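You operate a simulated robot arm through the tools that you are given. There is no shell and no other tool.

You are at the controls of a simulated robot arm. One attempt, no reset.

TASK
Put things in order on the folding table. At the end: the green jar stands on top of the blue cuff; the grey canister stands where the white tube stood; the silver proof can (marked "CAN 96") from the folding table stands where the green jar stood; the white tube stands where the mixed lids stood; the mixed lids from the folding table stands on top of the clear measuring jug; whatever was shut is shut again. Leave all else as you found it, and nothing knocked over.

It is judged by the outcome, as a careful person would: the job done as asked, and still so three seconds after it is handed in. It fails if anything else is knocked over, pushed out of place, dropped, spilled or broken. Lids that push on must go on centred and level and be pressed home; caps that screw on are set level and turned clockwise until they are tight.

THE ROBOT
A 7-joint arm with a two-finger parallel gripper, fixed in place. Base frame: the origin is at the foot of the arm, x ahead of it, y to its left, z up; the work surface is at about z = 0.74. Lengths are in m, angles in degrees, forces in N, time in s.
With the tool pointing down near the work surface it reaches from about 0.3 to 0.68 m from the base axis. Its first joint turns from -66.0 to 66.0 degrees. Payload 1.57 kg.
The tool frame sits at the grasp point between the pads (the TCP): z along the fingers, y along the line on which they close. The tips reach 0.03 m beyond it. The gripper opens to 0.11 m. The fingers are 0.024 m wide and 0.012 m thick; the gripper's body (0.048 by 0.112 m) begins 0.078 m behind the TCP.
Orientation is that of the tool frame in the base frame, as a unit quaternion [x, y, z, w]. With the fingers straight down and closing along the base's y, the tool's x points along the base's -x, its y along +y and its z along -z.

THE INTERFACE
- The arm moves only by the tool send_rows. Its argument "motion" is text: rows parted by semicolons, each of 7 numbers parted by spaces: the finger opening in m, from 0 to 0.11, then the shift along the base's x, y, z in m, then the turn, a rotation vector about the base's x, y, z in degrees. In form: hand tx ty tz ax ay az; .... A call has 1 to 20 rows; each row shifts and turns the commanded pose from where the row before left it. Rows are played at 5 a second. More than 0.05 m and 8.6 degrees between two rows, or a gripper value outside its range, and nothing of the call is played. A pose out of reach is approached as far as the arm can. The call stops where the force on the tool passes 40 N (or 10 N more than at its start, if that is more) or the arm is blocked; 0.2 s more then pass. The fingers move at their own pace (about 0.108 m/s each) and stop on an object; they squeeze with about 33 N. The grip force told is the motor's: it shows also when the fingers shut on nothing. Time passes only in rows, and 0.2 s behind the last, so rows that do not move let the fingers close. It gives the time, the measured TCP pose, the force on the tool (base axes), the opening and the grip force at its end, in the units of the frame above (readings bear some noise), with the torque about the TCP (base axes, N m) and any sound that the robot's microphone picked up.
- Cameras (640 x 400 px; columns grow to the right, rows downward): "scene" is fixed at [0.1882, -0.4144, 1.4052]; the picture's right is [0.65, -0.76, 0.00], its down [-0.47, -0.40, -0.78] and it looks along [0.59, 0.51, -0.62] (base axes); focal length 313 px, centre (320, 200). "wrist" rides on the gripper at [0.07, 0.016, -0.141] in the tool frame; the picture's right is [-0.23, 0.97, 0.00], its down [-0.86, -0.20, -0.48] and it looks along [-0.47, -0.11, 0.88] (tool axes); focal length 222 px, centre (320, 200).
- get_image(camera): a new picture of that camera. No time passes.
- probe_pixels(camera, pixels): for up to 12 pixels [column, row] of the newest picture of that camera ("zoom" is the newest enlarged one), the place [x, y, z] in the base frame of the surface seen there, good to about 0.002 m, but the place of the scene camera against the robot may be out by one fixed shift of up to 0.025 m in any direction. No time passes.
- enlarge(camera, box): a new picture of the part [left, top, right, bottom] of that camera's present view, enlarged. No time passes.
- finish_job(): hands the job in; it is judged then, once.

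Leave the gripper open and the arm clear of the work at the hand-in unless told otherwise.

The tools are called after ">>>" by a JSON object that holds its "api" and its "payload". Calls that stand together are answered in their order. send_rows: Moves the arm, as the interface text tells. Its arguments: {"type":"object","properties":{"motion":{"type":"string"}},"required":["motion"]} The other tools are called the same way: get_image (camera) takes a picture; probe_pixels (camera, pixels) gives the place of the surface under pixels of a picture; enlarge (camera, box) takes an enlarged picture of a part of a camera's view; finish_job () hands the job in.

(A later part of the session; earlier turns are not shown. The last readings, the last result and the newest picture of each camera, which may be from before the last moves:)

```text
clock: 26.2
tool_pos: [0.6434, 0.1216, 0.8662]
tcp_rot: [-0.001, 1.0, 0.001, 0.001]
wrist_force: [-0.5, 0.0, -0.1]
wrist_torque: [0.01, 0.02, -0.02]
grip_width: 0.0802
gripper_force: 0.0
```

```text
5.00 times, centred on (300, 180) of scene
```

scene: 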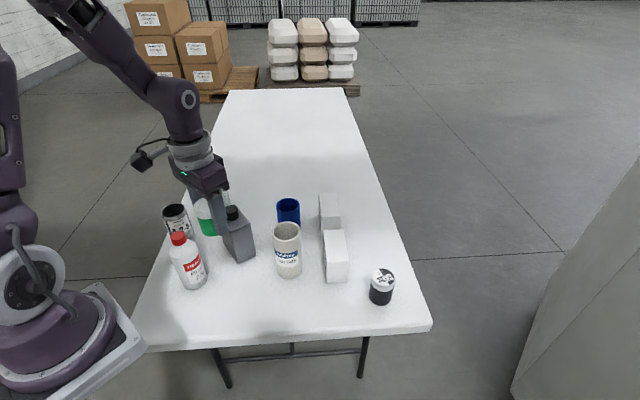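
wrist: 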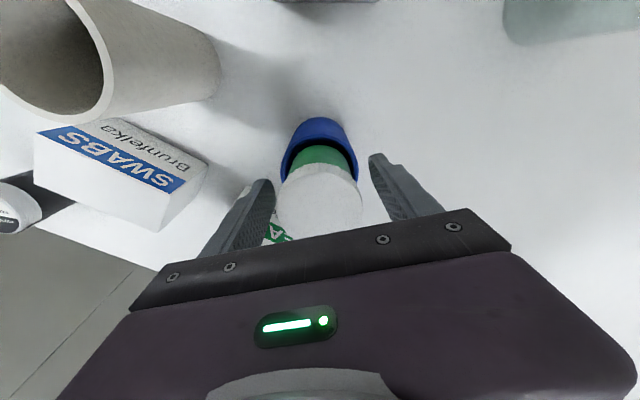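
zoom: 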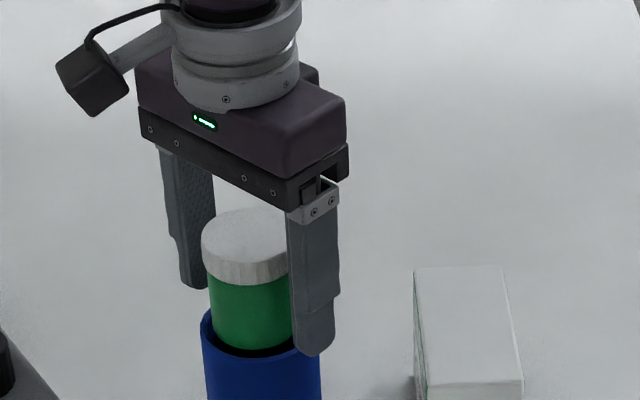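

The jar stayed put when released. I raise the open hand straight up to z≈1.0 and look.

>>> {"api": "send_rows", "payload": {"motion": "0.08 0 0 0.02 0 0 0; 0.08 0 0 0.04 0 0 0; 0.08 0 0 0.04 0 0 0; 0.08 0 0 0.034 0 0 0; 0.08 -0.03 0 0 0 0 0; 0.08 0 0 0 0 0 0"}}

>>> {"api": "get_image", "payload": {"camera": "wrist"}}

>>> {"api": "enlarge", "payload": {"camera": "wrist", "box": [240, 100, 400, 200]}}

>>> {"api": "get_image", "payload": {"camera": "scene"}}

```text
clock: 27.6
tool_pos: [0.6117, 0.1194, 1.0019]
tcp_rot: [-0.001, 1.0, 0.0, 0.001]
wrist_force: [-0.3, -0.9, 0.3]
wrist_torque: [-0.01, 0.0, 0.02]
grip_width: 0.0801
gripper_force: 0.1
```

```text
taken
```

wrist: 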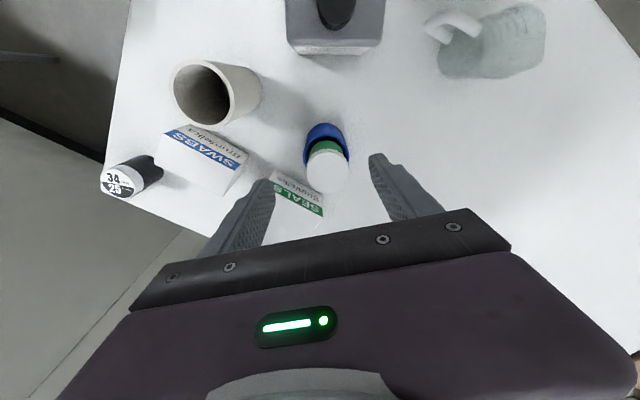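

```text
4.00 times, centred on (320, 150) of wrist
```

zoom: 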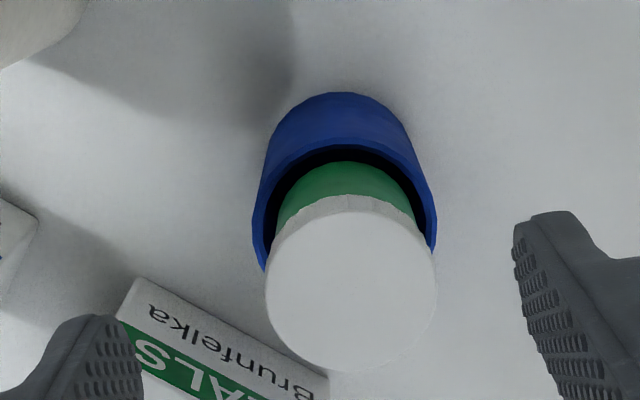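

```text
taken
```

scene: 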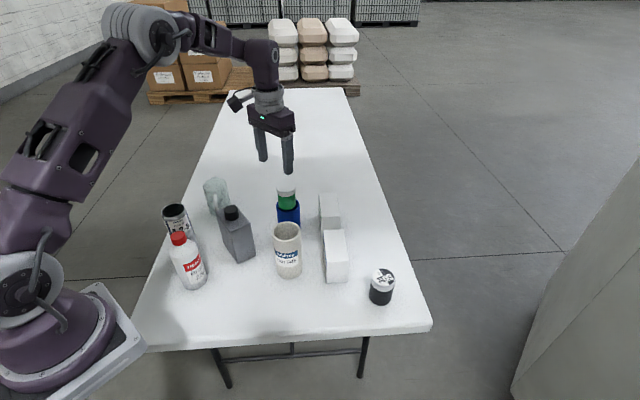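

The jar stands on the cuff. I'll probe the lid's top for level and position.

>>> {"api": "probe_pixels", "payload": {"camera": "zoom", "pixels": [[350, 280], [280, 280], [420, 280], [350, 225], [350, 350], [258, 200], [432, 200]]}}

>>> {"api": "enlarge", "payload": {"camera": "scene", "box": [240, 160, 340, 290]}}

```text
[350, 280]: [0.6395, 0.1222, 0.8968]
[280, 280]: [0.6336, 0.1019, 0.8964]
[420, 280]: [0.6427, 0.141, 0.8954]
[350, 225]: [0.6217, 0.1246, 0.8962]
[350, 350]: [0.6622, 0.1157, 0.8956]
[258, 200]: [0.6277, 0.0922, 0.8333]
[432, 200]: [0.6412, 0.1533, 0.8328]
```

```text
3.08 times, centred on (290, 225) of scene
```

zoom: 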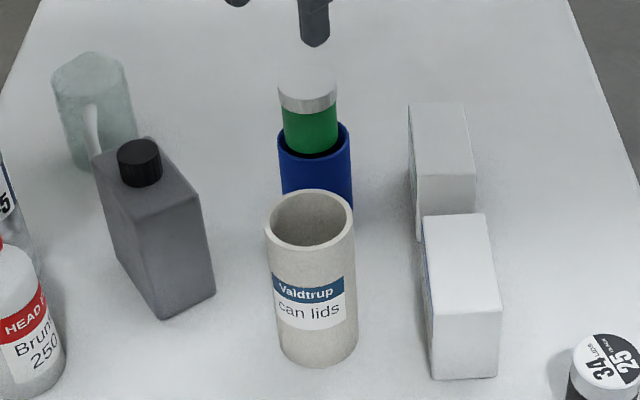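

Jar's top is level at 0.896 and centred at ≈(0.641, 0.121). Next the silver can: I hover at ≈(0.375, 0.262, 1.02) to measure it.

>>> {"api": "send_rows", "payload": {"motion": "0.1 -0.0395 0.0237 0.0033 0 0 0; 0.1 -0.0395 0.0237 0.0033 0 0 0; 0.1 -0.0395 0.0237 0.0033 0 0 0; 0.1 -0.0395 0.0237 0.0033 0 0 0; 0.1 -0.0395 0.0237 0.0033 0 0 0; 0.1 -0.0395 0.0237 0.0033 0 0 0; 0.1 0 0 0 0 0 0"}}

>>> {"api": "get_image", "payload": {"camera": "wrist"}}

>>> {"api": "enlarge", "payload": {"camera": "wrist", "box": [200, 50, 440, 200]}}

```text
clock: 29.2
tool_pos: [0.3755, 0.2622, 1.0228]
tcp_rot: [-0.001, 1.0, -0.001, 0.002]
wrist_force: [0.0, -0.3, 0.1]
wrist_torque: [0.03, -0.03, -0.01]
grip_width: 0.1002
gripper_force: 0.0
```

```text
taken
```

wrist: 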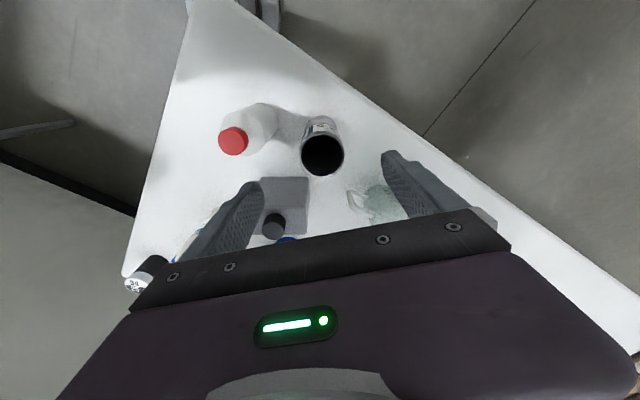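

```text
2.67 times, centred on (320, 125) of wrist
```

zoom: 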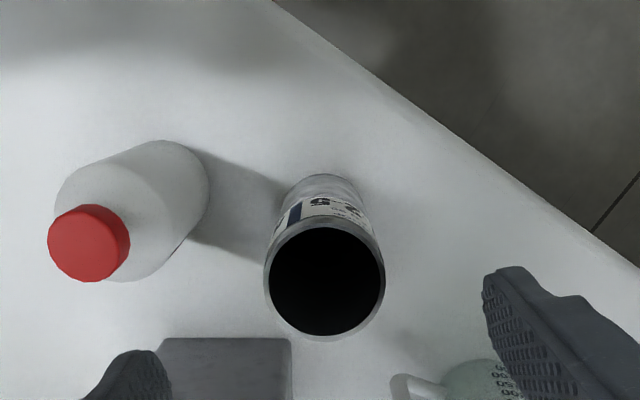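

I take a tighter view of the can's rim (wrist ≈(322,155)) and probe it.

>>> {"api": "enlarge", "payload": {"camera": "wrist", "box": [272, 110, 372, 190]}}

```text
5.00 times, centred on (322, 150) of wrist
```

zoom: 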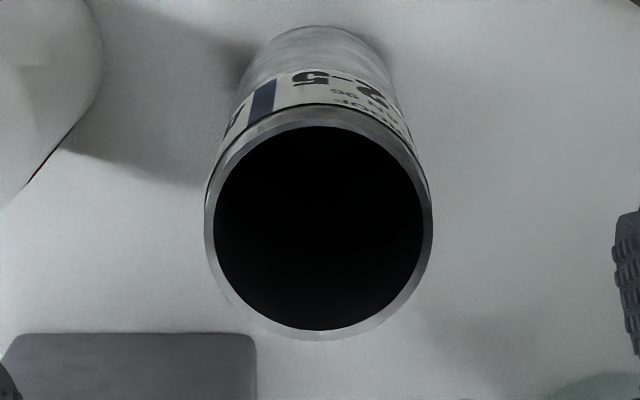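

>>> {"api": "probe_pixels", "payload": {"camera": "zoom", "pixels": [[210, 225], [428, 225], [320, 334], [320, 122], [235, 155], [405, 155], [250, 310], [390, 310], [320, 115], [320, 230], [320, 60], [160, 240]]}}

>>> {"api": "probe_pixels", "payload": {"camera": "wrist", "pixels": [[232, 140], [262, 125], [270, 105], [280, 125], [290, 180], [263, 180], [306, 180], [274, 225], [250, 200], [355, 200]]}}

```text
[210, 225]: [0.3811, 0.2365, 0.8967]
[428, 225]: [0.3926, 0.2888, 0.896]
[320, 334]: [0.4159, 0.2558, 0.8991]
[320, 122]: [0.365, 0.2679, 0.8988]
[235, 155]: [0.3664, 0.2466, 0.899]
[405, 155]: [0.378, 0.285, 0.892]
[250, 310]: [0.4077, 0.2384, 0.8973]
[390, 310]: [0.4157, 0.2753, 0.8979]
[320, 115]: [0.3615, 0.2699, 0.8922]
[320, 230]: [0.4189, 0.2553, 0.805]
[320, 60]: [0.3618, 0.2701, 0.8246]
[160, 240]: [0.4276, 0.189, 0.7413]
```

```text
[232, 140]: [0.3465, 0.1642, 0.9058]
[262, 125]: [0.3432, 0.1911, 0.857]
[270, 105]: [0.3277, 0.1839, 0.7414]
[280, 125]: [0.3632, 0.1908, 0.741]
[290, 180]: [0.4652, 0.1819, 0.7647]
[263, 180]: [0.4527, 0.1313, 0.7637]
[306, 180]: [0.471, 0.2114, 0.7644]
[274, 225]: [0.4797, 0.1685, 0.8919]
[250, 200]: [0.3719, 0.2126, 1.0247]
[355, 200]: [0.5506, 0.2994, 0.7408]
```

Can: centre ≈ (0.3905, 0.262), top z ≈ 0.898, ≈0.057 wide, empty inside. I go over it with opening 0.085 and lower to TCP z≈0.835 (hand body at 0.913, over the can's top), then close.

>>> {"api": "send_rows", "payload": {"motion": "0.085 0.0151 -0.0002 0 0 0 0; 0.085 0 0 -0.04 0 0 0; 0.085 0 0 -0.04 0 0 0; 0.085 0 0 -0.04 0 0 0; 0.085 0 0 -0.04 0 0 0; 0.085 0 0 -0.026 0 0 0; 0.085 0 0 0 0 0 0"}}

>>> {"api": "get_image", "payload": {"camera": "wrist"}}

>>> {"api": "get_image", "payload": {"camera": "scene"}}

```text
clock: 30.8
tool_pos: [0.3912, 0.2629, 0.8349]
tcp_rot: [-0.001, 1.0, 0.0, 0.001]
wrist_force: [-0.7, 0.6, 0.4]
wrist_torque: [0.02, -0.01, 0.0]
grip_width: 0.0849
gripper_force: 0.1
```

```text
taken
```

wrist: 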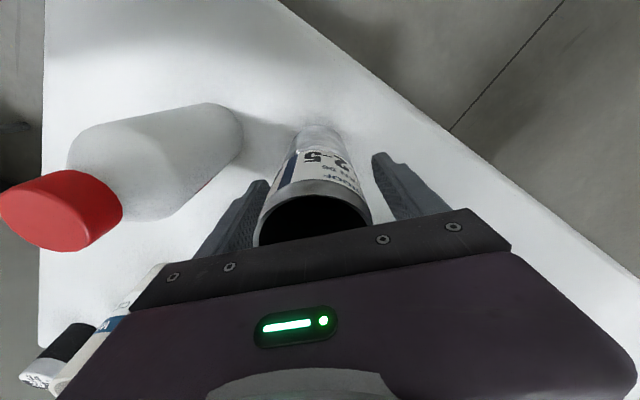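

```text
taken
```

scene: 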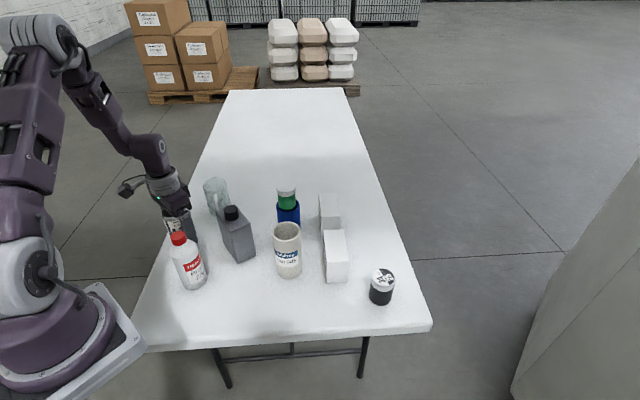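

The can stands centred between the fingers, no contact yet. I close on it.

>>> {"api": "send_rows", "payload": {"motion": "0.065 0 0 0 0 0 0; 0.05 0 0 0 0 0 0; 0.045 0 0 0 0 0 0; 0.045 0 0 0 0 0 0"}}

```text
clock: 31.8
tool_pos: [0.3928, 0.2634, 0.8342]
tcp_rot: [-0.001, 1.0, 0.0, 0.001]
wrist_force: [0.4, -0.3, 0.1]
wrist_torque: [0.01, 0.02, -0.02]
grip_width: 0.056
gripper_force: 33.0
```

Held at 0.056 opening with 33 N. I lift to TCP z≈1.03 (can bottom ≈0.936, above the bottle's 0.906).

>>> {"api": "send_rows", "payload": {"motion": "0.045 0 0 0.01 0 0 0; 0.045 0 0 0.03 0 0 0; 0.045 0 0 0.04 0 0 0; 0.045 0 0 0.04 0 0 0; 0.045 0 0 0.04 0 0 0; 0.045 0 0 0.036 0 0 0; 0.045 0 0 0 0 0 0"}}

>>> {"api": "get_image", "payload": {"camera": "wrist"}}

>>> {"api": "get_image", "payload": {"camera": "scene"}}

```text
clock: 33.4
tool_pos: [0.3916, 0.2633, 1.0302]
tcp_rot: [-0.001, 1.0, 0.0, 0.001]
wrist_force: [0.8, 0.0, 0.1]
wrist_torque: [-0.02, -0.01, -0.02]
grip_width: 0.0562
gripper_force: 33.0
```

```text
taken
```

wrist: 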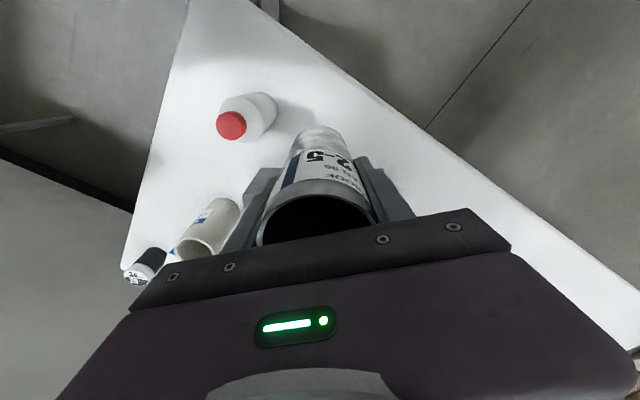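

```text
taken
```

scene: 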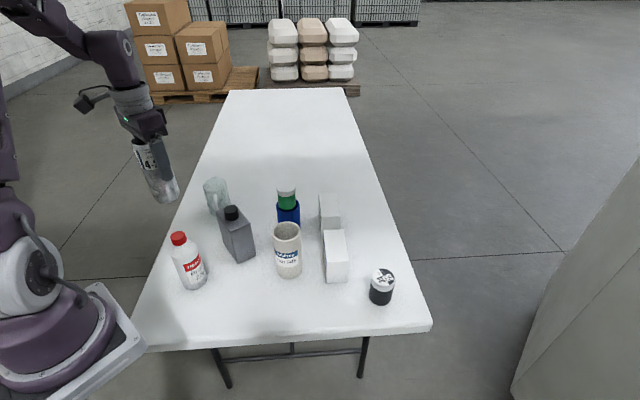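

The can hangs level and clear. I carry it along -y to over the jar's former place (0.3885, 0.064), then lower to 1.5 cm above the table.

>>> {"api": "send_rows", "payload": {"motion": "0.045 -0.0004 -0.0396 0 0 0 0; 0.045 -0.0004 -0.0396 0 0 0 0; 0.045 -0.0004 -0.0396 0 0 0 0; 0.045 -0.0004 -0.0396 0 0 0 0; 0.045 -0.0004 -0.0396 0 0 0 0; 0.045 0 0 0 0 0 0; 0.045 0 0 -0.04 0 0 0; 0.045 0 0 -0.04 0 0 0; 0.045 0 0 -0.04 0 0 0; 0.045 0 0 -0.04 0 0 0; 0.045 0 0 -0.02 0 0 0; 0.045 0 0 0 0 0 0"}}

>>> {"api": "get_image", "payload": {"camera": "wrist"}}

>>> {"api": "get_image", "payload": {"camera": "scene"}}

```text
clock: 36.0
tool_pos: [0.3901, 0.065, 0.8513]
tcp_rot: [-0.001, 1.0, 0.0, 0.001]
wrist_force: [0.6, -0.4, 0.4]
wrist_torque: [-0.01, -0.05, -0.02]
grip_width: 0.0561
gripper_force: 33.0
```

```text
taken
```

wrist: 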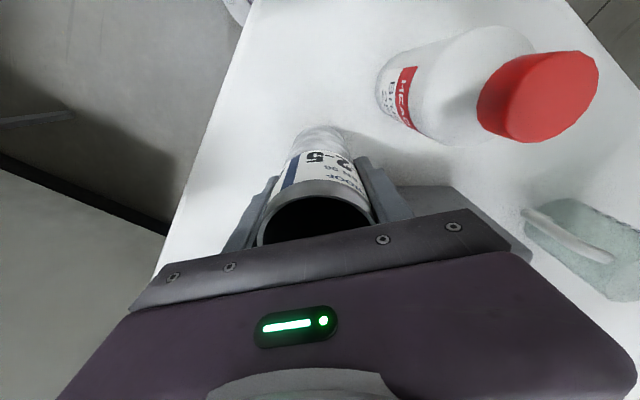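

```text
taken
```

scene: 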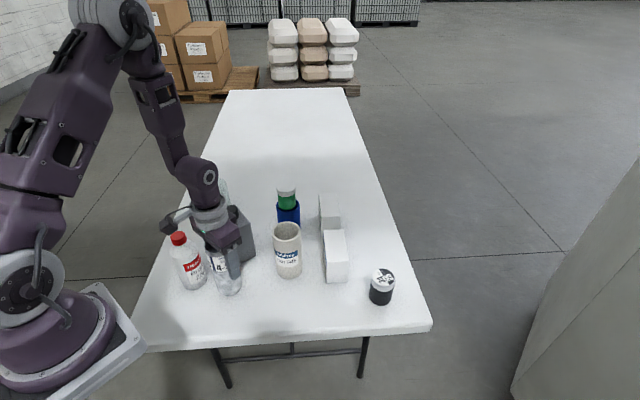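

The can is just above the table, clear of the bottle. I lower in small steps; contact expected at TCP z≈0.835.

>>> {"api": "send_rows", "payload": {"motion": "0.045 0 0 -0.008 0 0 0; 0.045 0 0 -0.005 0 0 0; 0.045 0 0 -0.002 0 0 0; 0.045 0 0 -0.001 0 0 0; 0.045 0 0 0 0 0 0"}}

```text
clock: 37.2
tool_pos: [0.3907, 0.0647, 0.8352]
tcp_rot: [-0.001, 1.0, 0.0, 0.001]
wrist_force: [0.0, 0.4, -1.3]
wrist_torque: [-0.03, -0.01, 0.01]
grip_width: 0.0561
gripper_force: 32.8
```

>>> {"api": "send_rows", "payload": {"motion": "0.045 0 0 -0.001 0 0 0; 0.045 0 0 -0.001 0 0 0; 0.045 0 0 0 0 0 0"}}

```text
clock: 38.0
tool_pos: [0.39, 0.0656, 0.8336]
tcp_rot: [0.0, 1.0, 0.0, 0.002]
wrist_force: [-0.1, -0.8, 29.8]
wrist_torque: [-0.04, 0.05, 0.0]
grip_width: 0.0564
gripper_force: 33.0
```

Contact with the table (30 N). I ease up 1 mm and, seeing low force, release.

>>> {"api": "send_rows", "payload": {"motion": "0.045 0 0 0.001 0 0 0; 0.045 0 0 0.0005 0 0 0; 0.045 0 0 0 0 0 0"}}

```text
clock: 38.8
tool_pos: [0.3898, 0.0655, 0.8348]
tcp_rot: [-0.002, 1.0, 0.0, 0.0]
wrist_force: [0.1, 0.1, 0.5]
wrist_torque: [0.0, 0.01, 0.0]
grip_width: 0.0561
gripper_force: 33.0
```

Force is near zero at table contact. Opening to 0.08, then straight up.

>>> {"api": "send_rows", "payload": {"motion": "0.058 0 0 0 0 0 0; 0.065 0 0 0 0 0 0; 0.08 0 0 0 0 0 0; 0.08 0 0 0 0 0 0; 0.08 0 0 0.04 0 0 0; 0.08 0 0 0.04 0 0 0; 0.08 0 0 0.04 0 0 0; 0.08 0 0 0.04 0 0 0; 0.08 0 0 0.02 0 0 0; 0.08 0 0 0 0 0 0"}}

>>> {"api": "get_image", "payload": {"camera": "wrist"}}

>>> {"api": "get_image", "payload": {"camera": "scene"}}

```text
clock: 41.0
tool_pos: [0.391, 0.0641, 1.0142]
tcp_rot: [-0.001, 1.0, 0.0, 0.001]
wrist_force: [-0.3, -0.7, -0.4]
wrist_torque: [-0.02, 0.0, -0.03]
grip_width: 0.0802
gripper_force: 0.1
```

```text
taken
```

wrist: 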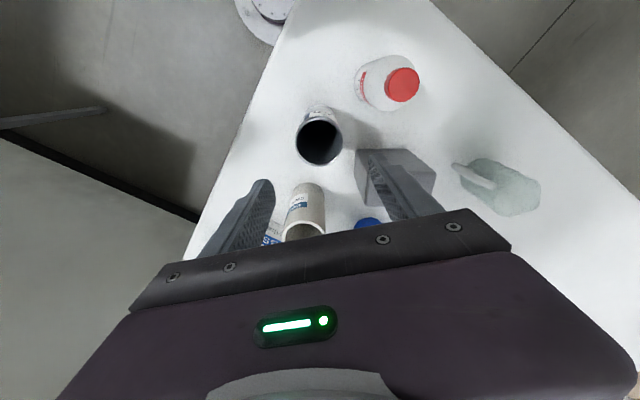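

```text
taken
```

scene: 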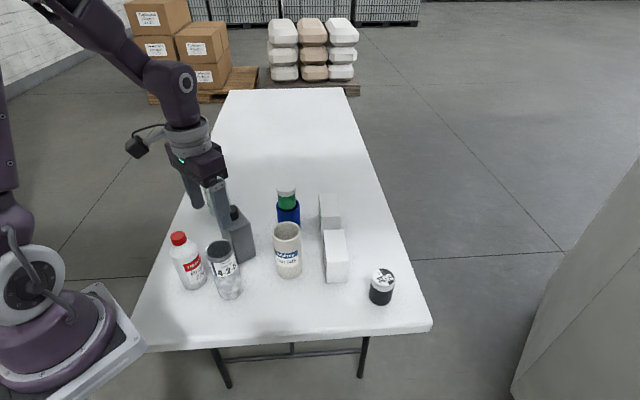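

The can now stands in the jar's former place and all else is undisturbed. Next: the mixed lids. I travel at z≈1.014 to over (0.614, -0.218) and lower to 0.87 for a check.

>>> {"api": "send_rows", "payload": {"motion": "0.08 0.0282 -0.03525 0 0 0 0; 0.08 0.0282 -0.03525 0 0 0 0; 0.08 0.0282 -0.03525 0 0 0 0; 0.08 0.0282 -0.03525 0 0 0 0; 0.08 0.0282 -0.03525 0 0 0 0; 0.08 0.0282 -0.03525 0 0 0 0; 0.08 0.0282 -0.03525 0 0 0 0; 0.08 0.0281 -0.03525 0 0 0 0; 0.08 0 0 0 0 0 0; 0.08 0 0 -0.048 0 0 0; 0.08 0 0 -0.048 0 0 0; 0.08 0 0 -0.0484 0 0 0; 0.08 0 0 0 0 0 0"}}

>>> {"api": "get_image", "payload": {"camera": "wrist"}}

>>> {"api": "get_image", "payload": {"camera": "scene"}}

```text
clock: 43.8
tool_pos: [0.6152, -0.2163, 0.8694]
tcp_rot: [0.0, 1.0, 0.0, 0.001]
wrist_force: [0.2, -0.8, -0.4]
wrist_torque: [-0.03, 0.01, 0.04]
grip_width: 0.08
gripper_force: 0.0
```

```text
taken
```

wrist: 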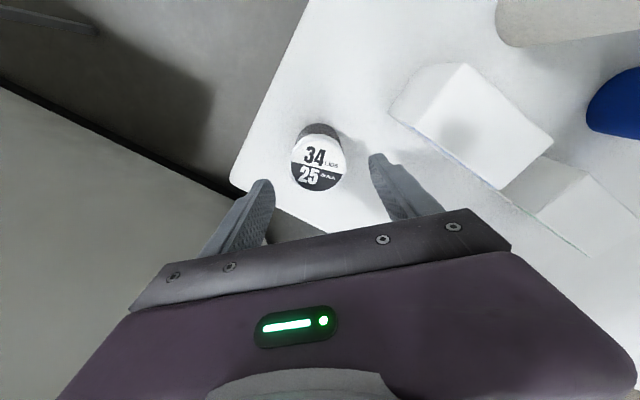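

```text
taken
```

scene: 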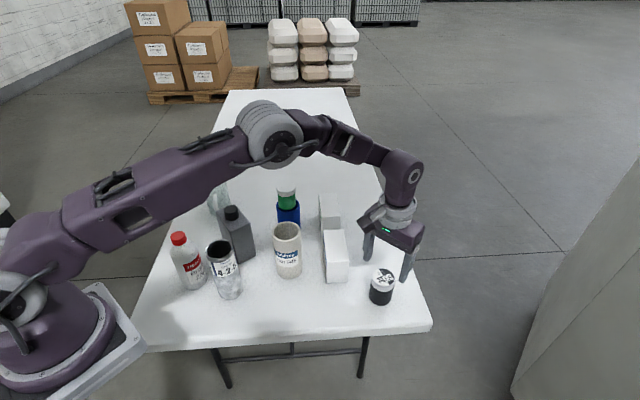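

The lid stack (wrist ≈(319,165)) lies centred between the fingers. I lower to 0.782 and close.

>>> {"api": "send_rows", "payload": {"motion": "0.08 0 0 -0.04 0 0 0; 0.08 0 0 -0.03 0 0 0; 0.08 0 0 -0.018 0 0 0; 0.08 0 0 0 0 0 0; 0.06 0 0 0 0 0 0; 0.05 0 0 0 0 0 0; 0.042 0 0 0 0 0 0; 0.042 0 0 0 0 0 0"}}

>>> {"api": "get_image", "payload": {"camera": "wrist"}}

```text
clock: 45.6
tool_pos: [0.6133, -0.2178, 0.78]
tcp_rot: [-0.001, 1.0, 0.0, 0.001]
wrist_force: [-0.7, 0.9, 0.2]
wrist_torque: [0.0, 0.01, 0.0]
grip_width: 0.0526
gripper_force: 33.4
```

```text
taken
```

wrist: 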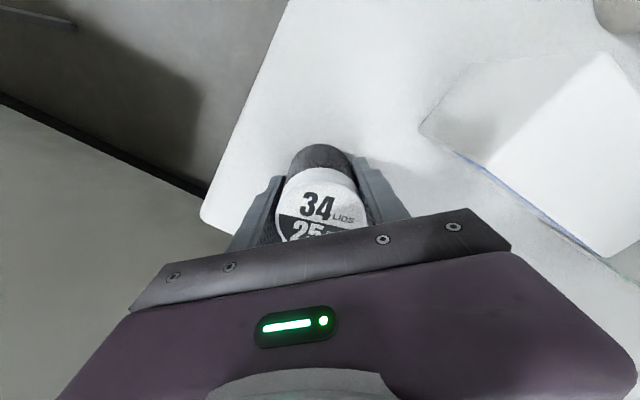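

Held at 0.0526. I lift straight up to ≈1.0 and check the whole stack comes along.

>>> {"api": "send_rows", "payload": {"motion": "0.042 0 0 0.01 0 0 0; 0.042 0 0 0.03 0 0 0; 0.042 0 0 0.04 0 0 0; 0.042 0 0 0.045 0 0 0; 0.042 0 0 0.045 0 0 0; 0.042 0 0 0.048 0 0 0; 0.042 0 0 0 0 0 0"}}

>>> {"api": "get_image", "payload": {"camera": "wrist"}}

>>> {"api": "get_image", "payload": {"camera": "scene"}}

```text
clock: 47.2
tool_pos: [0.6133, -0.2155, 0.9999]
tcp_rot: [0.0, 1.0, 0.001, 0.001]
wrist_force: [0.4, -0.1, -0.7]
wrist_torque: [0.0, 0.02, -0.01]
grip_width: 0.0523
gripper_force: 32.4
```

```text
taken
```

wrist: 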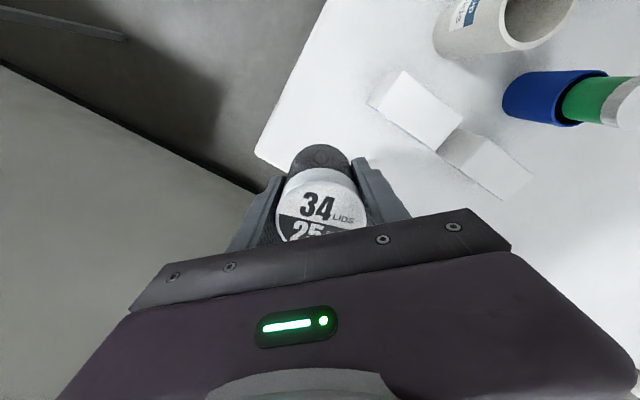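

```text
taken
```

scene: 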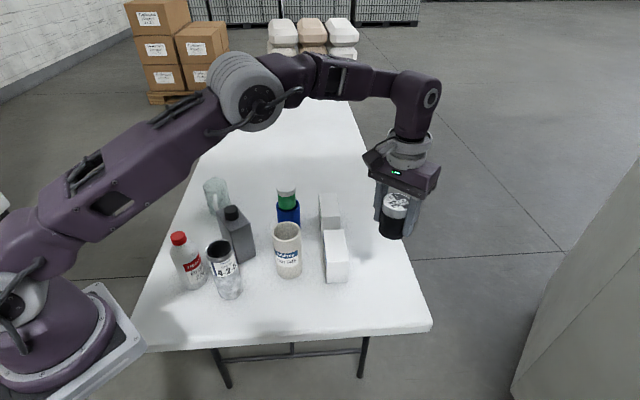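

The whole stack is in hand, upright. Now I carry it at z≈1.0 (stack bottom ≈0.959, above the jar's top of 0.897) to over the jug's rim centre ≈(0.560, 0.350).

>>> {"api": "send_rows", "payload": {"motion": "0.042 -0.00415 0.0437 0 0 0 0; 0.042 -0.00415 0.0437 0 0 0 0; 0.042 -0.00415 0.0437 0 0 0 0; 0.042 -0.00415 0.0437 0 0 0 0; 0.042 -0.00415 0.0437 0 0 0 0; 0.042 -0.00415 0.0437 0 0 0 0; 0.042 -0.00415 0.0437 0 0 0 0; 0.042 -0.00415 0.0437 0 0 0 0; 0.042 -0.00415 0.0437 0 0 0 0; 0.042 -0.00415 0.0437 0 0 0 0; 0.042 -0.00415 0.0437 0 0 0 0; 0.042 -0.00415 0.0437 0 0 0 0; 0.042 -0.0042 0.0436 0 0 0 0; 0.042 0 0 0 0 0 0"}}

>>> {"api": "get_image", "payload": {"camera": "wrist"}}

>>> {"api": "get_image", "payload": {"camera": "scene"}}

>>> {"api": "enlarge", "payload": {"camera": "wrist", "box": [240, 60, 400, 160]}}

```text
clock: 50.2
tool_pos: [0.5606, 0.353, 0.9995]
tcp_rot: [0.0, 1.0, -0.001, 0.0]
wrist_force: [-0.6, 0.6, 0.1]
wrist_torque: [-0.01, 0.03, 0.02]
grip_width: 0.0522
gripper_force: 33.0
```

```text
taken
```

wrist: 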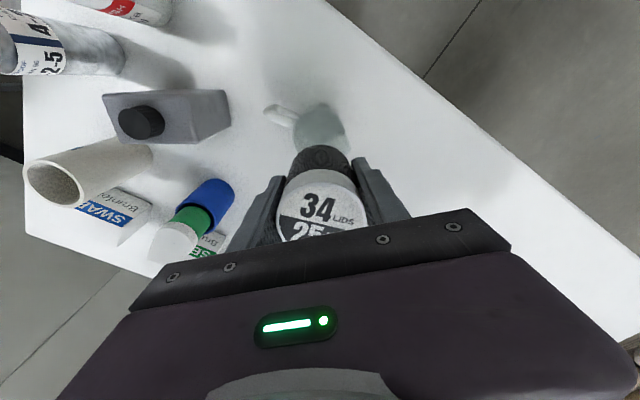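

```text
taken
```

scene: 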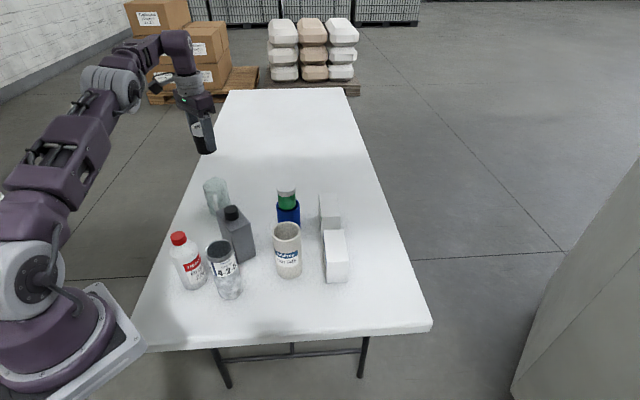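

```text
4.00 times, centred on (320, 110) of wrist
```

zoom: 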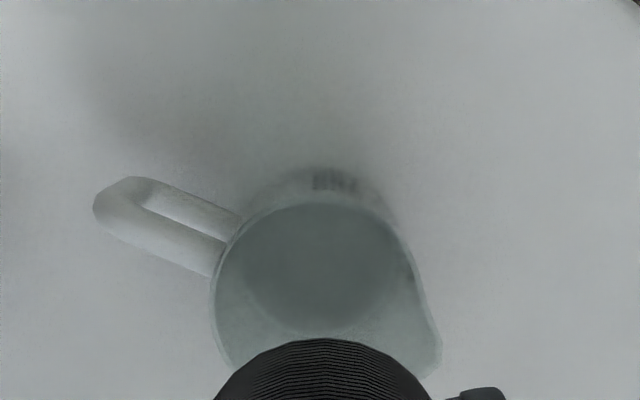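

I see the jug's rim below: left edge at zoom (213,300), near edge at (312,204), spout right at (435,360). I'll probe the rim and the handle for a better centre and heights.

>>> {"api": "probe_pixels", "payload": {"camera": "zoom", "pixels": [[213, 300], [216, 280], [312, 204], [280, 208], [390, 225], [418, 285], [428, 315], [436, 350], [228, 240], [180, 215], [130, 185], [175, 250]]}}

>>> {"api": "enlarge", "payload": {"camera": "scene", "box": [190, 165, 250, 220]}}

```text
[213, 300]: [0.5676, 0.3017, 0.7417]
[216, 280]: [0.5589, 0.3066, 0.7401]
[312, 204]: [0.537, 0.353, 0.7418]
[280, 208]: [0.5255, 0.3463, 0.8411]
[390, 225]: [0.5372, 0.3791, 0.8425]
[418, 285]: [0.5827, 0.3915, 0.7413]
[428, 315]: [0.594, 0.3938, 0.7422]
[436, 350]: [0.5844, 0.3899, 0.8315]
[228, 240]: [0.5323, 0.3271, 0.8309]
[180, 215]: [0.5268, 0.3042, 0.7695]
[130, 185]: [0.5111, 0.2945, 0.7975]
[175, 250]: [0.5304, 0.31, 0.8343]
```

```text
7.27 times, centred on (220, 192) of scene
```

zoom: 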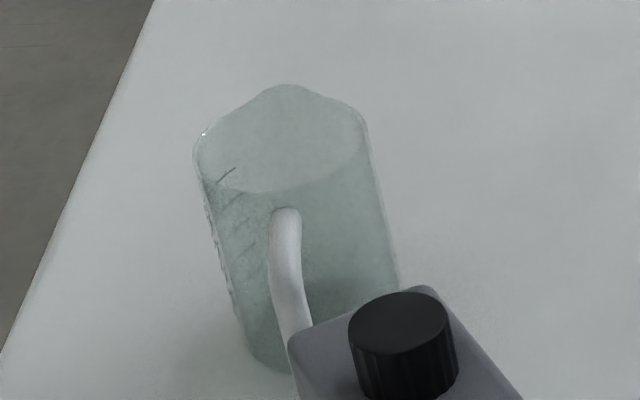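

Rim z ≈ 0.8415 with centre ≈ (0.557, 0.3505); handle top ≈ 0.834. I shift 3 mm back and lower to TCP z≈0.896 (stack bottom ≈0.855).

>>> {"api": "send_rows", "payload": {"motion": "0.042 -0.003 0.0005 -0.03 0 0 0; 0.042 0 0 -0.04 0 0 0; 0.042 0 0 -0.034 0 0 0; 0.042 0 0 0 0 0 0"}}

>>> {"api": "enlarge", "payload": {"camera": "scene", "box": [170, 110, 270, 220]}}

>>> {"api": "get_image", "payload": {"camera": "wrist"}}

```text
clock: 51.2
tool_pos: [0.5585, 0.3533, 0.8934]
tcp_rot: [-0.001, 1.0, 0.0, 0.001]
wrist_force: [0.9, -0.6, -0.8]
wrist_torque: [0.01, -0.02, 0.0]
grip_width: 0.0523
gripper_force: 32.9
```

```text
3.64 times, centred on (220, 165) of scene
```

zoom: 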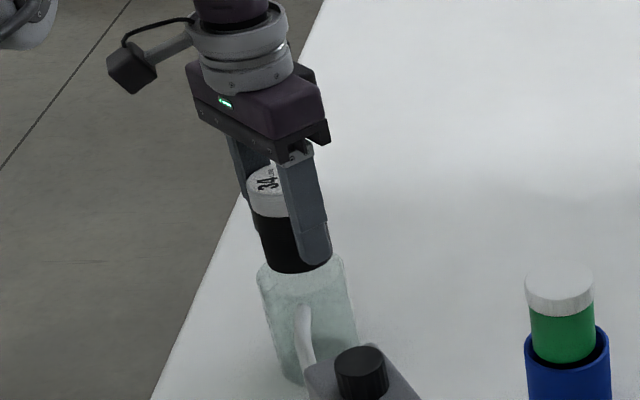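

```text
taken
```

wrist: 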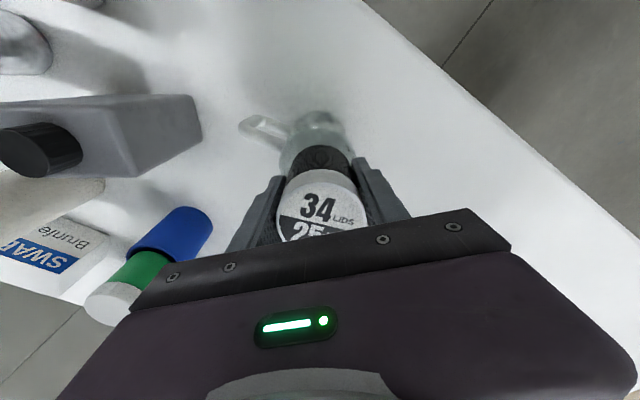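

The stack hangs centred over the jug. Lowering slowly, watching for contact (expected near TCP z≈0.882).

>>> {"api": "send_rows", "payload": {"motion": "0.042 0 0 -0.006 0 0 0; 0.042 0 0 -0.003 0 0 0; 0.042 0 0 -0.0015 0 0 0; 0.042 0 0 -0.0015 0 0 0; 0.042 0 0 0 0 0 0"}}

```text
clock: 52.4
tool_pos: [0.5575, 0.3526, 0.884]
tcp_rot: [-0.001, 1.0, 0.0, 0.001]
wrist_force: [-0.7, 0.4, -1.3]
wrist_torque: [-0.01, -0.01, 0.01]
grip_width: 0.0524
gripper_force: 32.9
```

>>> {"api": "send_rows", "payload": {"motion": "0.042 0 0 -0.0015 0 0 0; 0.042 0 0 -0.0015 0 0 0; 0.042 0 0 0 0 0 0"}}

```text
clock: 53.2
tool_pos: [0.5576, 0.352, 0.8805]
tcp_rot: [0.0, 1.0, 0.0, 0.002]
wrist_force: [-0.8, 0.4, 5.3]
wrist_torque: [0.05, 0.01, 0.04]
grip_width: 0.0524
gripper_force: 32.9
```

First contact: 5 N at TCP z≈0.881, as expected for the rim top. One more millimetre to confirm firm support, before easing.

>>> {"api": "send_rows", "payload": {"motion": "0.042 0 0 -0.001 0 0 0; 0.042 0 0 0 0 0 0"}}

```text
clock: 53.8
tool_pos: [0.5573, 0.3529, 0.8801]
tcp_rot: [-0.001, 1.0, 0.0, 0.002]
wrist_force: [-0.5, 0.1, 15.2]
wrist_torque: [-0.01, 0.05, 0.04]
grip_width: 0.0522
gripper_force: 33.1
```

15 N with almost no torque: firm, even support. I ease up 1.2 mm, then open gently.

>>> {"api": "send_rows", "payload": {"motion": "0.042 0 0 0.0012 0 0 0; 0.042 0 0 0 0 0 0"}}

```text
clock: 54.4
tool_pos: [0.5579, 0.3523, 0.8798]
tcp_rot: [-0.001, 1.0, 0.0, 0.001]
wrist_force: [1.7, 1.5, 5.5]
wrist_torque: [0.1, -0.15, -0.03]
grip_width: 0.0521
gripper_force: 33.2
```

>>> {"api": "send_rows", "payload": {"motion": "0.054 0 0 0 0 0 0; 0.058 0 0 0 0 0 0; 0.066 0 0 0 0 0 0; 0.075 0 0 0 0 0 0; 0.075 0 0 0 0 0 0"}}

>>> {"api": "get_image", "payload": {"camera": "wrist"}}

>>> {"api": "enlarge", "payload": {"camera": "scene", "box": [170, 110, 270, 220]}}

```text
clock: 55.6
tool_pos: [0.5576, 0.3516, 0.8814]
tcp_rot: [0.0, 1.0, 0.0, 0.0]
wrist_force: [0.4, 0.6, -0.4]
wrist_torque: [0.02, -0.02, 0.03]
grip_width: 0.0752
gripper_force: 0.0
```

```text
taken
```

wrist: 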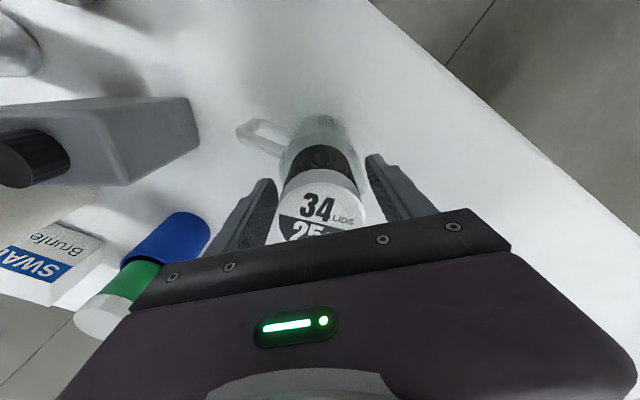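

```text
3.64 times, centred on (220, 165) of scene
```

zoom: 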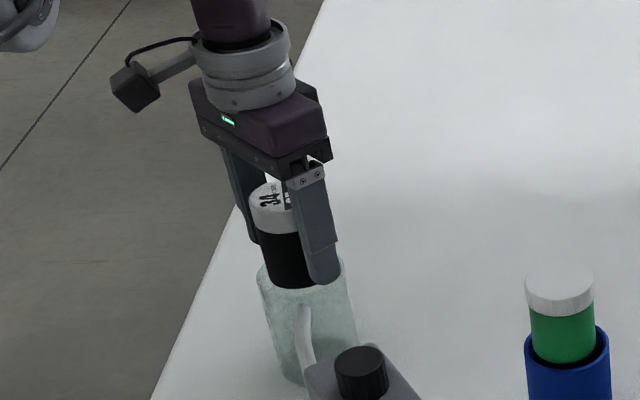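

The stack stays on the jug. I raise straight up 0.14 m and look.

>>> {"api": "send_rows", "payload": {"motion": "0.075 0 0 0.02 0 0 0; 0.075 0 0 0.04 0 0 0; 0.075 0 0 0.04 0 0 0; 0.075 0 0 0.04 0 0 0; 0.075 -0.03 0 0 0 0 0; 0.075 0 0 0 0 0 0"}}

>>> {"api": "get_image", "payload": {"camera": "wrist"}}

>>> {"api": "get_image", "payload": {"camera": "scene"}}

>>> {"api": "enlarge", "payload": {"camera": "wrist", "box": [240, 100, 400, 200]}}

```text
clock: 57.0
tool_pos: [0.5274, 0.3518, 1.0208]
tcp_rot: [-0.001, 1.0, 0.0, 0.001]
wrist_force: [0.2, 0.4, -0.4]
wrist_torque: [0.0, 0.0, 0.01]
grip_width: 0.0748
gripper_force: 0.0
```

```text
taken
```

wrist: 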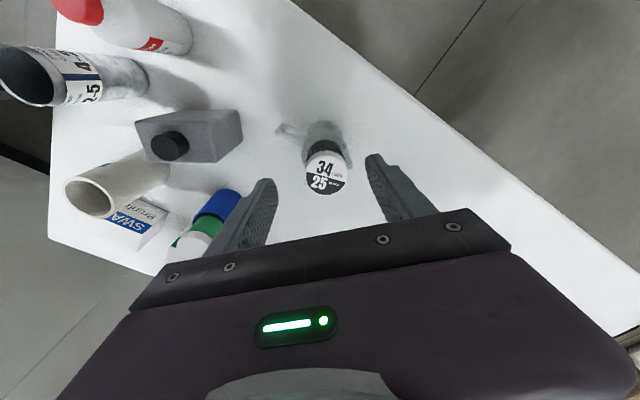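

```text
taken
```

scene: 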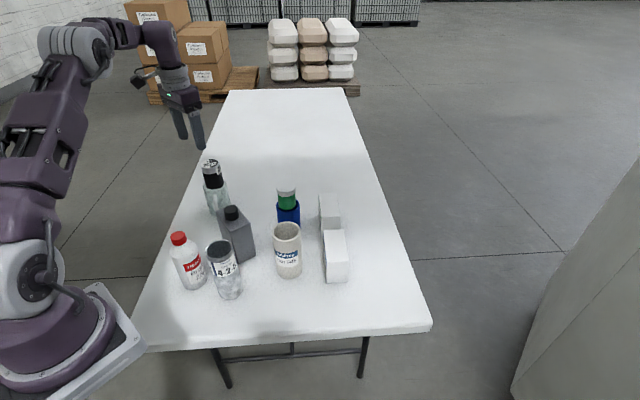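

```text
4.00 times, centred on (320, 150) of wrist
```

zoom: 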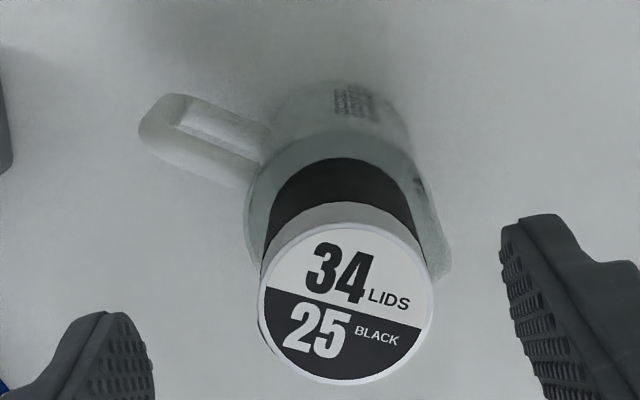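

Lids are upright on the jug. Now to the white tube: I hover near (0.535, 0.0, 1.03) to measure it.

>>> {"api": "send_rows", "payload": {"motion": "0.1 0.001 -0.0438 0.001 0 0 0; 0.1 0.001 -0.0438 0.001 0 0 0; 0.1 0.001 -0.0438 0.001 0 0 0; 0.1 0.001 -0.0438 0.001 0 0 0; 0.1 0.001 -0.0438 0.001 0 0 0; 0.1 0.001 -0.0438 0.001 0 0 0; 0.1 0.001 -0.0438 0.001 0 0 0; 0.1 0.001 -0.0438 0.001 0 0 0; 0.1 0 0 0 0 0 0"}}

>>> {"api": "get_image", "payload": {"camera": "wrist"}}

>>> {"api": "enlarge", "payload": {"camera": "wrist", "box": [240, 100, 400, 200]}}

```text
clock: 59.0
tool_pos: [0.5354, -0.0007, 1.0302]
tcp_rot: [-0.001, 1.0, 0.0, 0.001]
wrist_force: [0.1, -0.6, -0.8]
wrist_torque: [0.02, -0.02, 0.01]
grip_width: 0.1001
gripper_force: 0.1
```

```text
taken
```

wrist: 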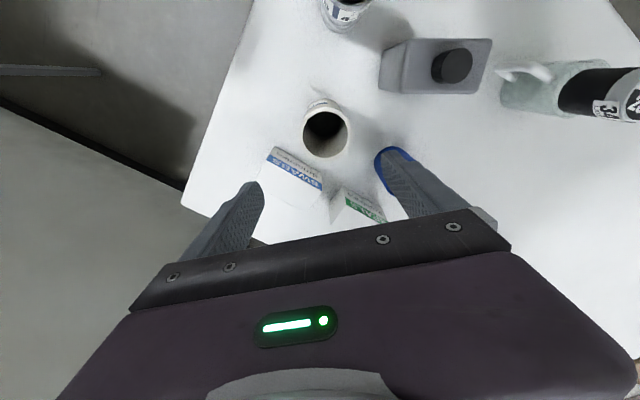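

```text
4.00 times, centred on (320, 150) of wrist
```

zoom: 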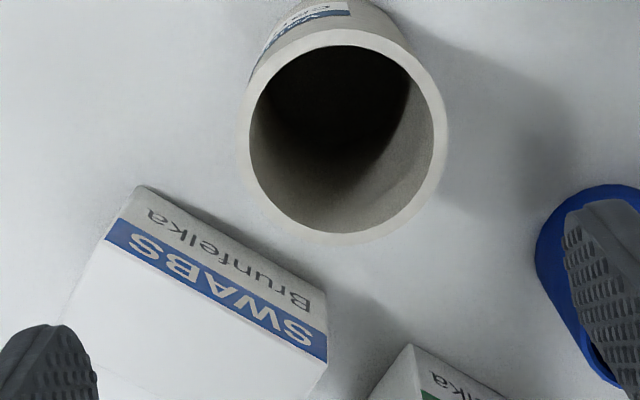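

Probing the tube's rim (outer ring 239–447 in zoom, rows 30–245), and the swab box's corners near it.

>>> {"api": "probe_pixels", "payload": {"camera": "zoom", "pixels": [[244, 140], [441, 140], [343, 238], [343, 38], [275, 70], [410, 70], [275, 208], [412, 208], [343, 140], [325, 325], [326, 365], [142, 190]]}}

>>> {"api": "probe_pixels", "payload": {"camera": "wrist", "pixels": [[388, 78], [414, 40], [490, 40], [478, 92], [380, 92], [453, 65], [395, 150], [345, 185], [383, 222], [330, 195], [273, 148], [322, 190]]}}

```text
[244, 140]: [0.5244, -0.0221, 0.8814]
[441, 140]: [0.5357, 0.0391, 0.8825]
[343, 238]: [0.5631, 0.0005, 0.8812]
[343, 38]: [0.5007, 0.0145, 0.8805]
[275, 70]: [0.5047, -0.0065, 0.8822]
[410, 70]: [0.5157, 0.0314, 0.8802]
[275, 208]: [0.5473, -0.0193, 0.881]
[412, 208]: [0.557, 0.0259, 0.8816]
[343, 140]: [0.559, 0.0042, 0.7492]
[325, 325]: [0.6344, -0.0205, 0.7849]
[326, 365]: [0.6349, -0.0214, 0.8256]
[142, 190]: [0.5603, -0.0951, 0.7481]
```

```text
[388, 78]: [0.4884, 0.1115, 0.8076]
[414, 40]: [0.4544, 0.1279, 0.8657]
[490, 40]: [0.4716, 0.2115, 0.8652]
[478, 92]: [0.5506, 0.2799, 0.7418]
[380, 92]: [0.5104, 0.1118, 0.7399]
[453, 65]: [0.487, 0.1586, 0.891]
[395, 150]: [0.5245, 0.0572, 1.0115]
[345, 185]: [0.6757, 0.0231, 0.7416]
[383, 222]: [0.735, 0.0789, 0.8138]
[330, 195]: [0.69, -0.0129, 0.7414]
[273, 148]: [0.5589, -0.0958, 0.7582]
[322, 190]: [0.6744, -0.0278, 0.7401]
```

Tube: centre ≈ (0.531, 0.008), top z ≈ 0.8815, outer ≈ 0.066, empty. I align over it with opening 0.095 and lower to TCP z≈0.82 (hand body 0.898 over its top), then look.

>>> {"api": "send_rows", "payload": {"motion": "0.095 -0.0038 0.0078 0 0 0 0; 0.095 0 0 -0.045 0 0 0; 0.095 0 0 -0.045 0 0 0; 0.095 0 0 -0.045 0 0 0; 0.095 0 0 -0.045 0 0 0; 0.095 0 0 -0.0292 0 0 0; 0.095 0 0 0 0 0 0"}}

>>> {"api": "get_image", "payload": {"camera": "wrist"}}

>>> {"api": "get_image", "payload": {"camera": "scene"}}

```text
clock: 60.6
tool_pos: [0.5319, 0.0099, 0.8189]
tcp_rot: [0.0, 1.0, 0.0, 0.002]
wrist_force: [-0.1, -1.0, -0.6]
wrist_torque: [0.01, 0.01, 0.0]
grip_width: 0.0948
gripper_force: 0.1
```

```text
taken
```

wrist: 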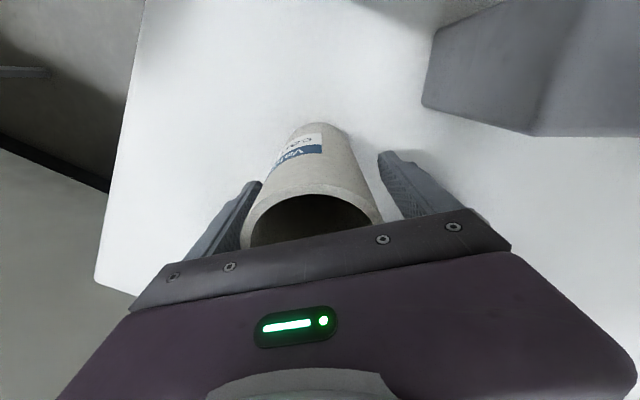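

```text
taken
```

scene: 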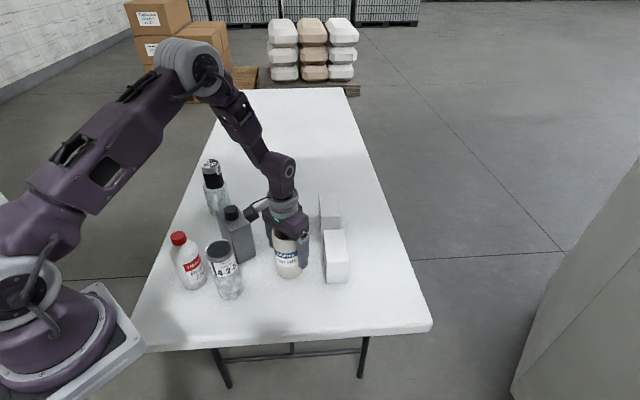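

The tube stands centred between the fingers (same slight image skew as with the can). I close on it.

>>> {"api": "send_rows", "payload": {"motion": "0.08 0 0 0 0 0 0; 0.07 0 0 0 0 0 0; 0.06 0 0 0 0 0 0; 0.055 0 0 0 0 0 0; 0.055 0 0 0 0 0 0"}}

>>> {"api": "get_image", "payload": {"camera": "wrist"}}

```text
clock: 61.8
tool_pos: [0.5323, 0.0089, 0.8192]
tcp_rot: [-0.002, 1.0, 0.0, 0.0]
wrist_force: [0.7, 0.5, -0.1]
wrist_torque: [0.02, -0.01, 0.03]
grip_width: 0.0685
gripper_force: 32.9
```

```text
taken
```

wrist: 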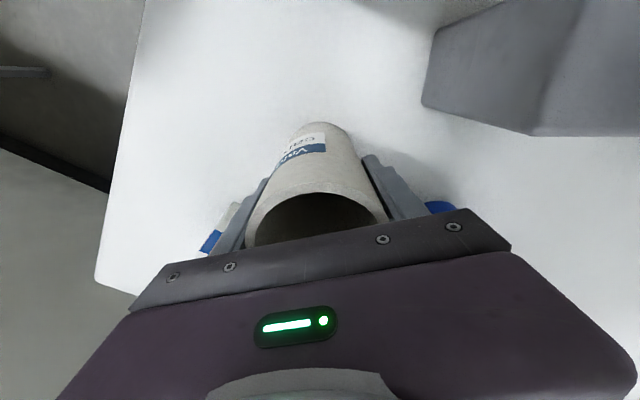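

Held at 0.0685 (33 N). I lift straight up to TCP z≈0.985 (tube bottom ≈0.906; the swab box on the way is 0.827 high).

>>> {"api": "send_rows", "payload": {"motion": "0.055 0 0 0.01 0 0 0; 0.055 0 0 0.03 0 0 0; 0.055 0 0 0.04 0 0 0; 0.055 0 0 0.045 0 0 0; 0.055 0 0 0.04 0 0 0; 0.055 0 0 0 0 0 0"}}

>>> {"api": "get_image", "payload": {"camera": "wrist"}}

>>> {"api": "get_image", "payload": {"camera": "scene"}}

```text
clock: 63.2
tool_pos: [0.5336, 0.008, 0.9841]
tcp_rot: [-0.001, 1.0, 0.0, 0.002]
wrist_force: [-0.9, 0.2, -0.3]
wrist_torque: [0.0, 0.0, 0.01]
grip_width: 0.0686
gripper_force: 32.5
```

```text
taken
```

wrist: 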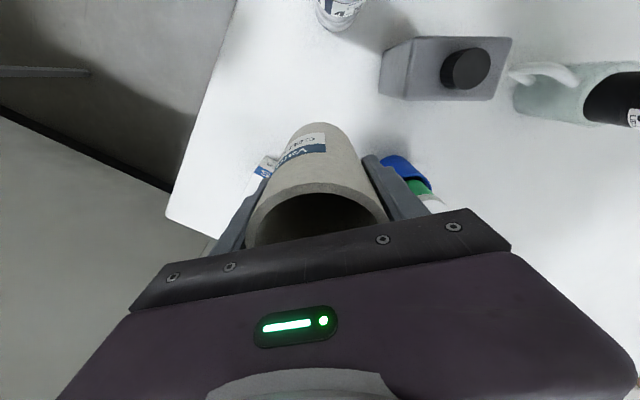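

```text
taken
```

scene: 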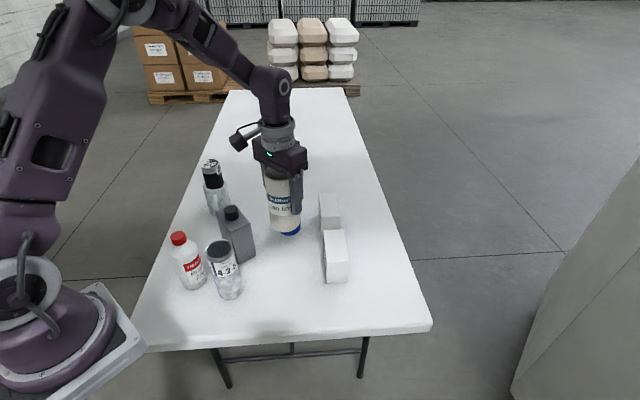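

Tube hangs level. I carry it to over (0.614, -0.218), the lids' former place, then lower to 1.5 cm above the table.

>>> {"api": "send_rows", "payload": {"motion": "0.055 0.0138 -0.03765 0 0 0 0; 0.055 0.0138 -0.03765 0 0 0 0; 0.055 0.0138 -0.03765 0 0 0 0; 0.055 0.0138 -0.03765 0 0 0 0; 0.055 0.0138 -0.03765 0 0 0 0; 0.055 0.0138 -0.03765 0 0 0 0; 0.055 0 0 0 0 0 0; 0.055 0 0 -0.04 0 0 0; 0.055 0 0 -0.04 0 0 0; 0.055 0 0 -0.04 0 0 0; 0.055 0 0 -0.03 0 0 0; 0.055 0 0 0 0 0 0"}}

>>> {"api": "get_image", "payload": {"camera": "wrist"}}

>>> {"api": "get_image", "payload": {"camera": "scene"}}

```text
clock: 65.8
tool_pos: [0.6141, -0.2179, 0.8346]
tcp_rot: [0.0, 1.0, 0.0, 0.001]
wrist_force: [-0.3, -0.5, -1.0]
wrist_torque: [-0.02, -0.02, -0.01]
grip_width: 0.0685
gripper_force: 33.0
```

```text
taken
```

wrist: 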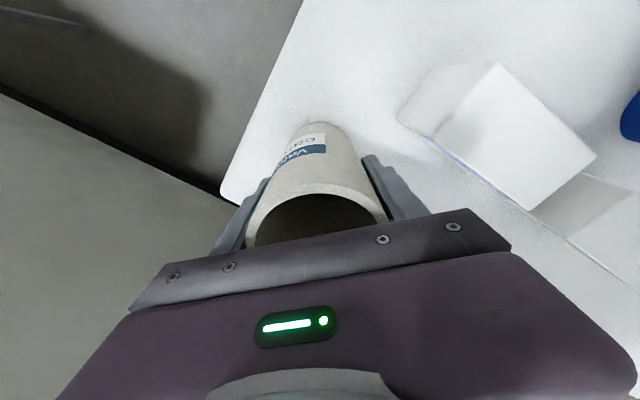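

```text
taken
```

scene: 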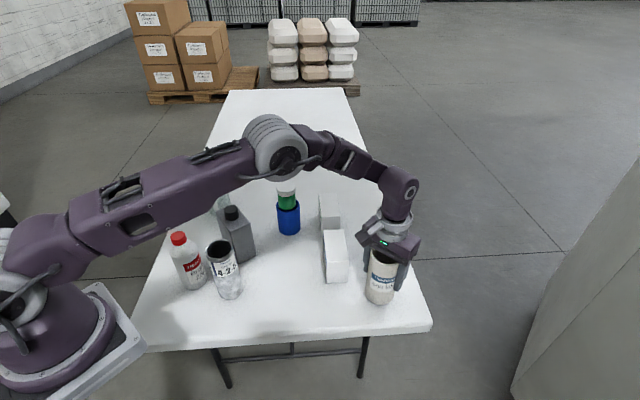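

The tube is over the lids' old spot, just above the table. I lower in small steps; contact expected near TCP z≈0.820.

>>> {"api": "send_rows", "payload": {"motion": "0.055 0 0 -0.008 0 0 0; 0.055 0 0 -0.004 0 0 0; 0.055 0 0 -0.002 0 0 0; 0.055 0 0 -0.001 0 0 0; 0.055 0 0 0 0 0 0"}}

```text
clock: 67.0
tool_pos: [0.6137, -0.2159, 0.8194]
tcp_rot: [-0.001, 1.0, 0.0, 0.001]
wrist_force: [0.7, -1.4, -0.9]
wrist_torque: [0.0, 0.02, 0.0]
grip_width: 0.0682
gripper_force: 33.2
```

>>> {"api": "send_rows", "payload": {"motion": "0.055 0 0 -0.001 0 0 0; 0.055 0 0 -0.001 0 0 0; 0.055 0 0 0 0 0 0"}}

```text
clock: 67.8
tool_pos: [0.6138, -0.2168, 0.8183]
tcp_rot: [-0.001, 1.0, 0.0, 0.001]
wrist_force: [-4.3, 1.6, 14.0]
wrist_torque: [0.05, 0.29, -0.04]
grip_width: 0.0682
gripper_force: 32.4
```

Contact with the table (14 N). I ease up 1 mm and check.

>>> {"api": "send_rows", "payload": {"motion": "0.055 0 0 0.001 0 0 0; 0.055 0 0 0 0 0 0"}}

```text
clock: 68.4
tool_pos: [0.6146, -0.2164, 0.8185]
tcp_rot: [-0.001, 1.0, 0.0, 0.0]
wrist_force: [0.5, -0.9, 2.0]
wrist_torque: [-0.02, -0.07, -0.02]
grip_width: 0.0683
gripper_force: 33.0
```

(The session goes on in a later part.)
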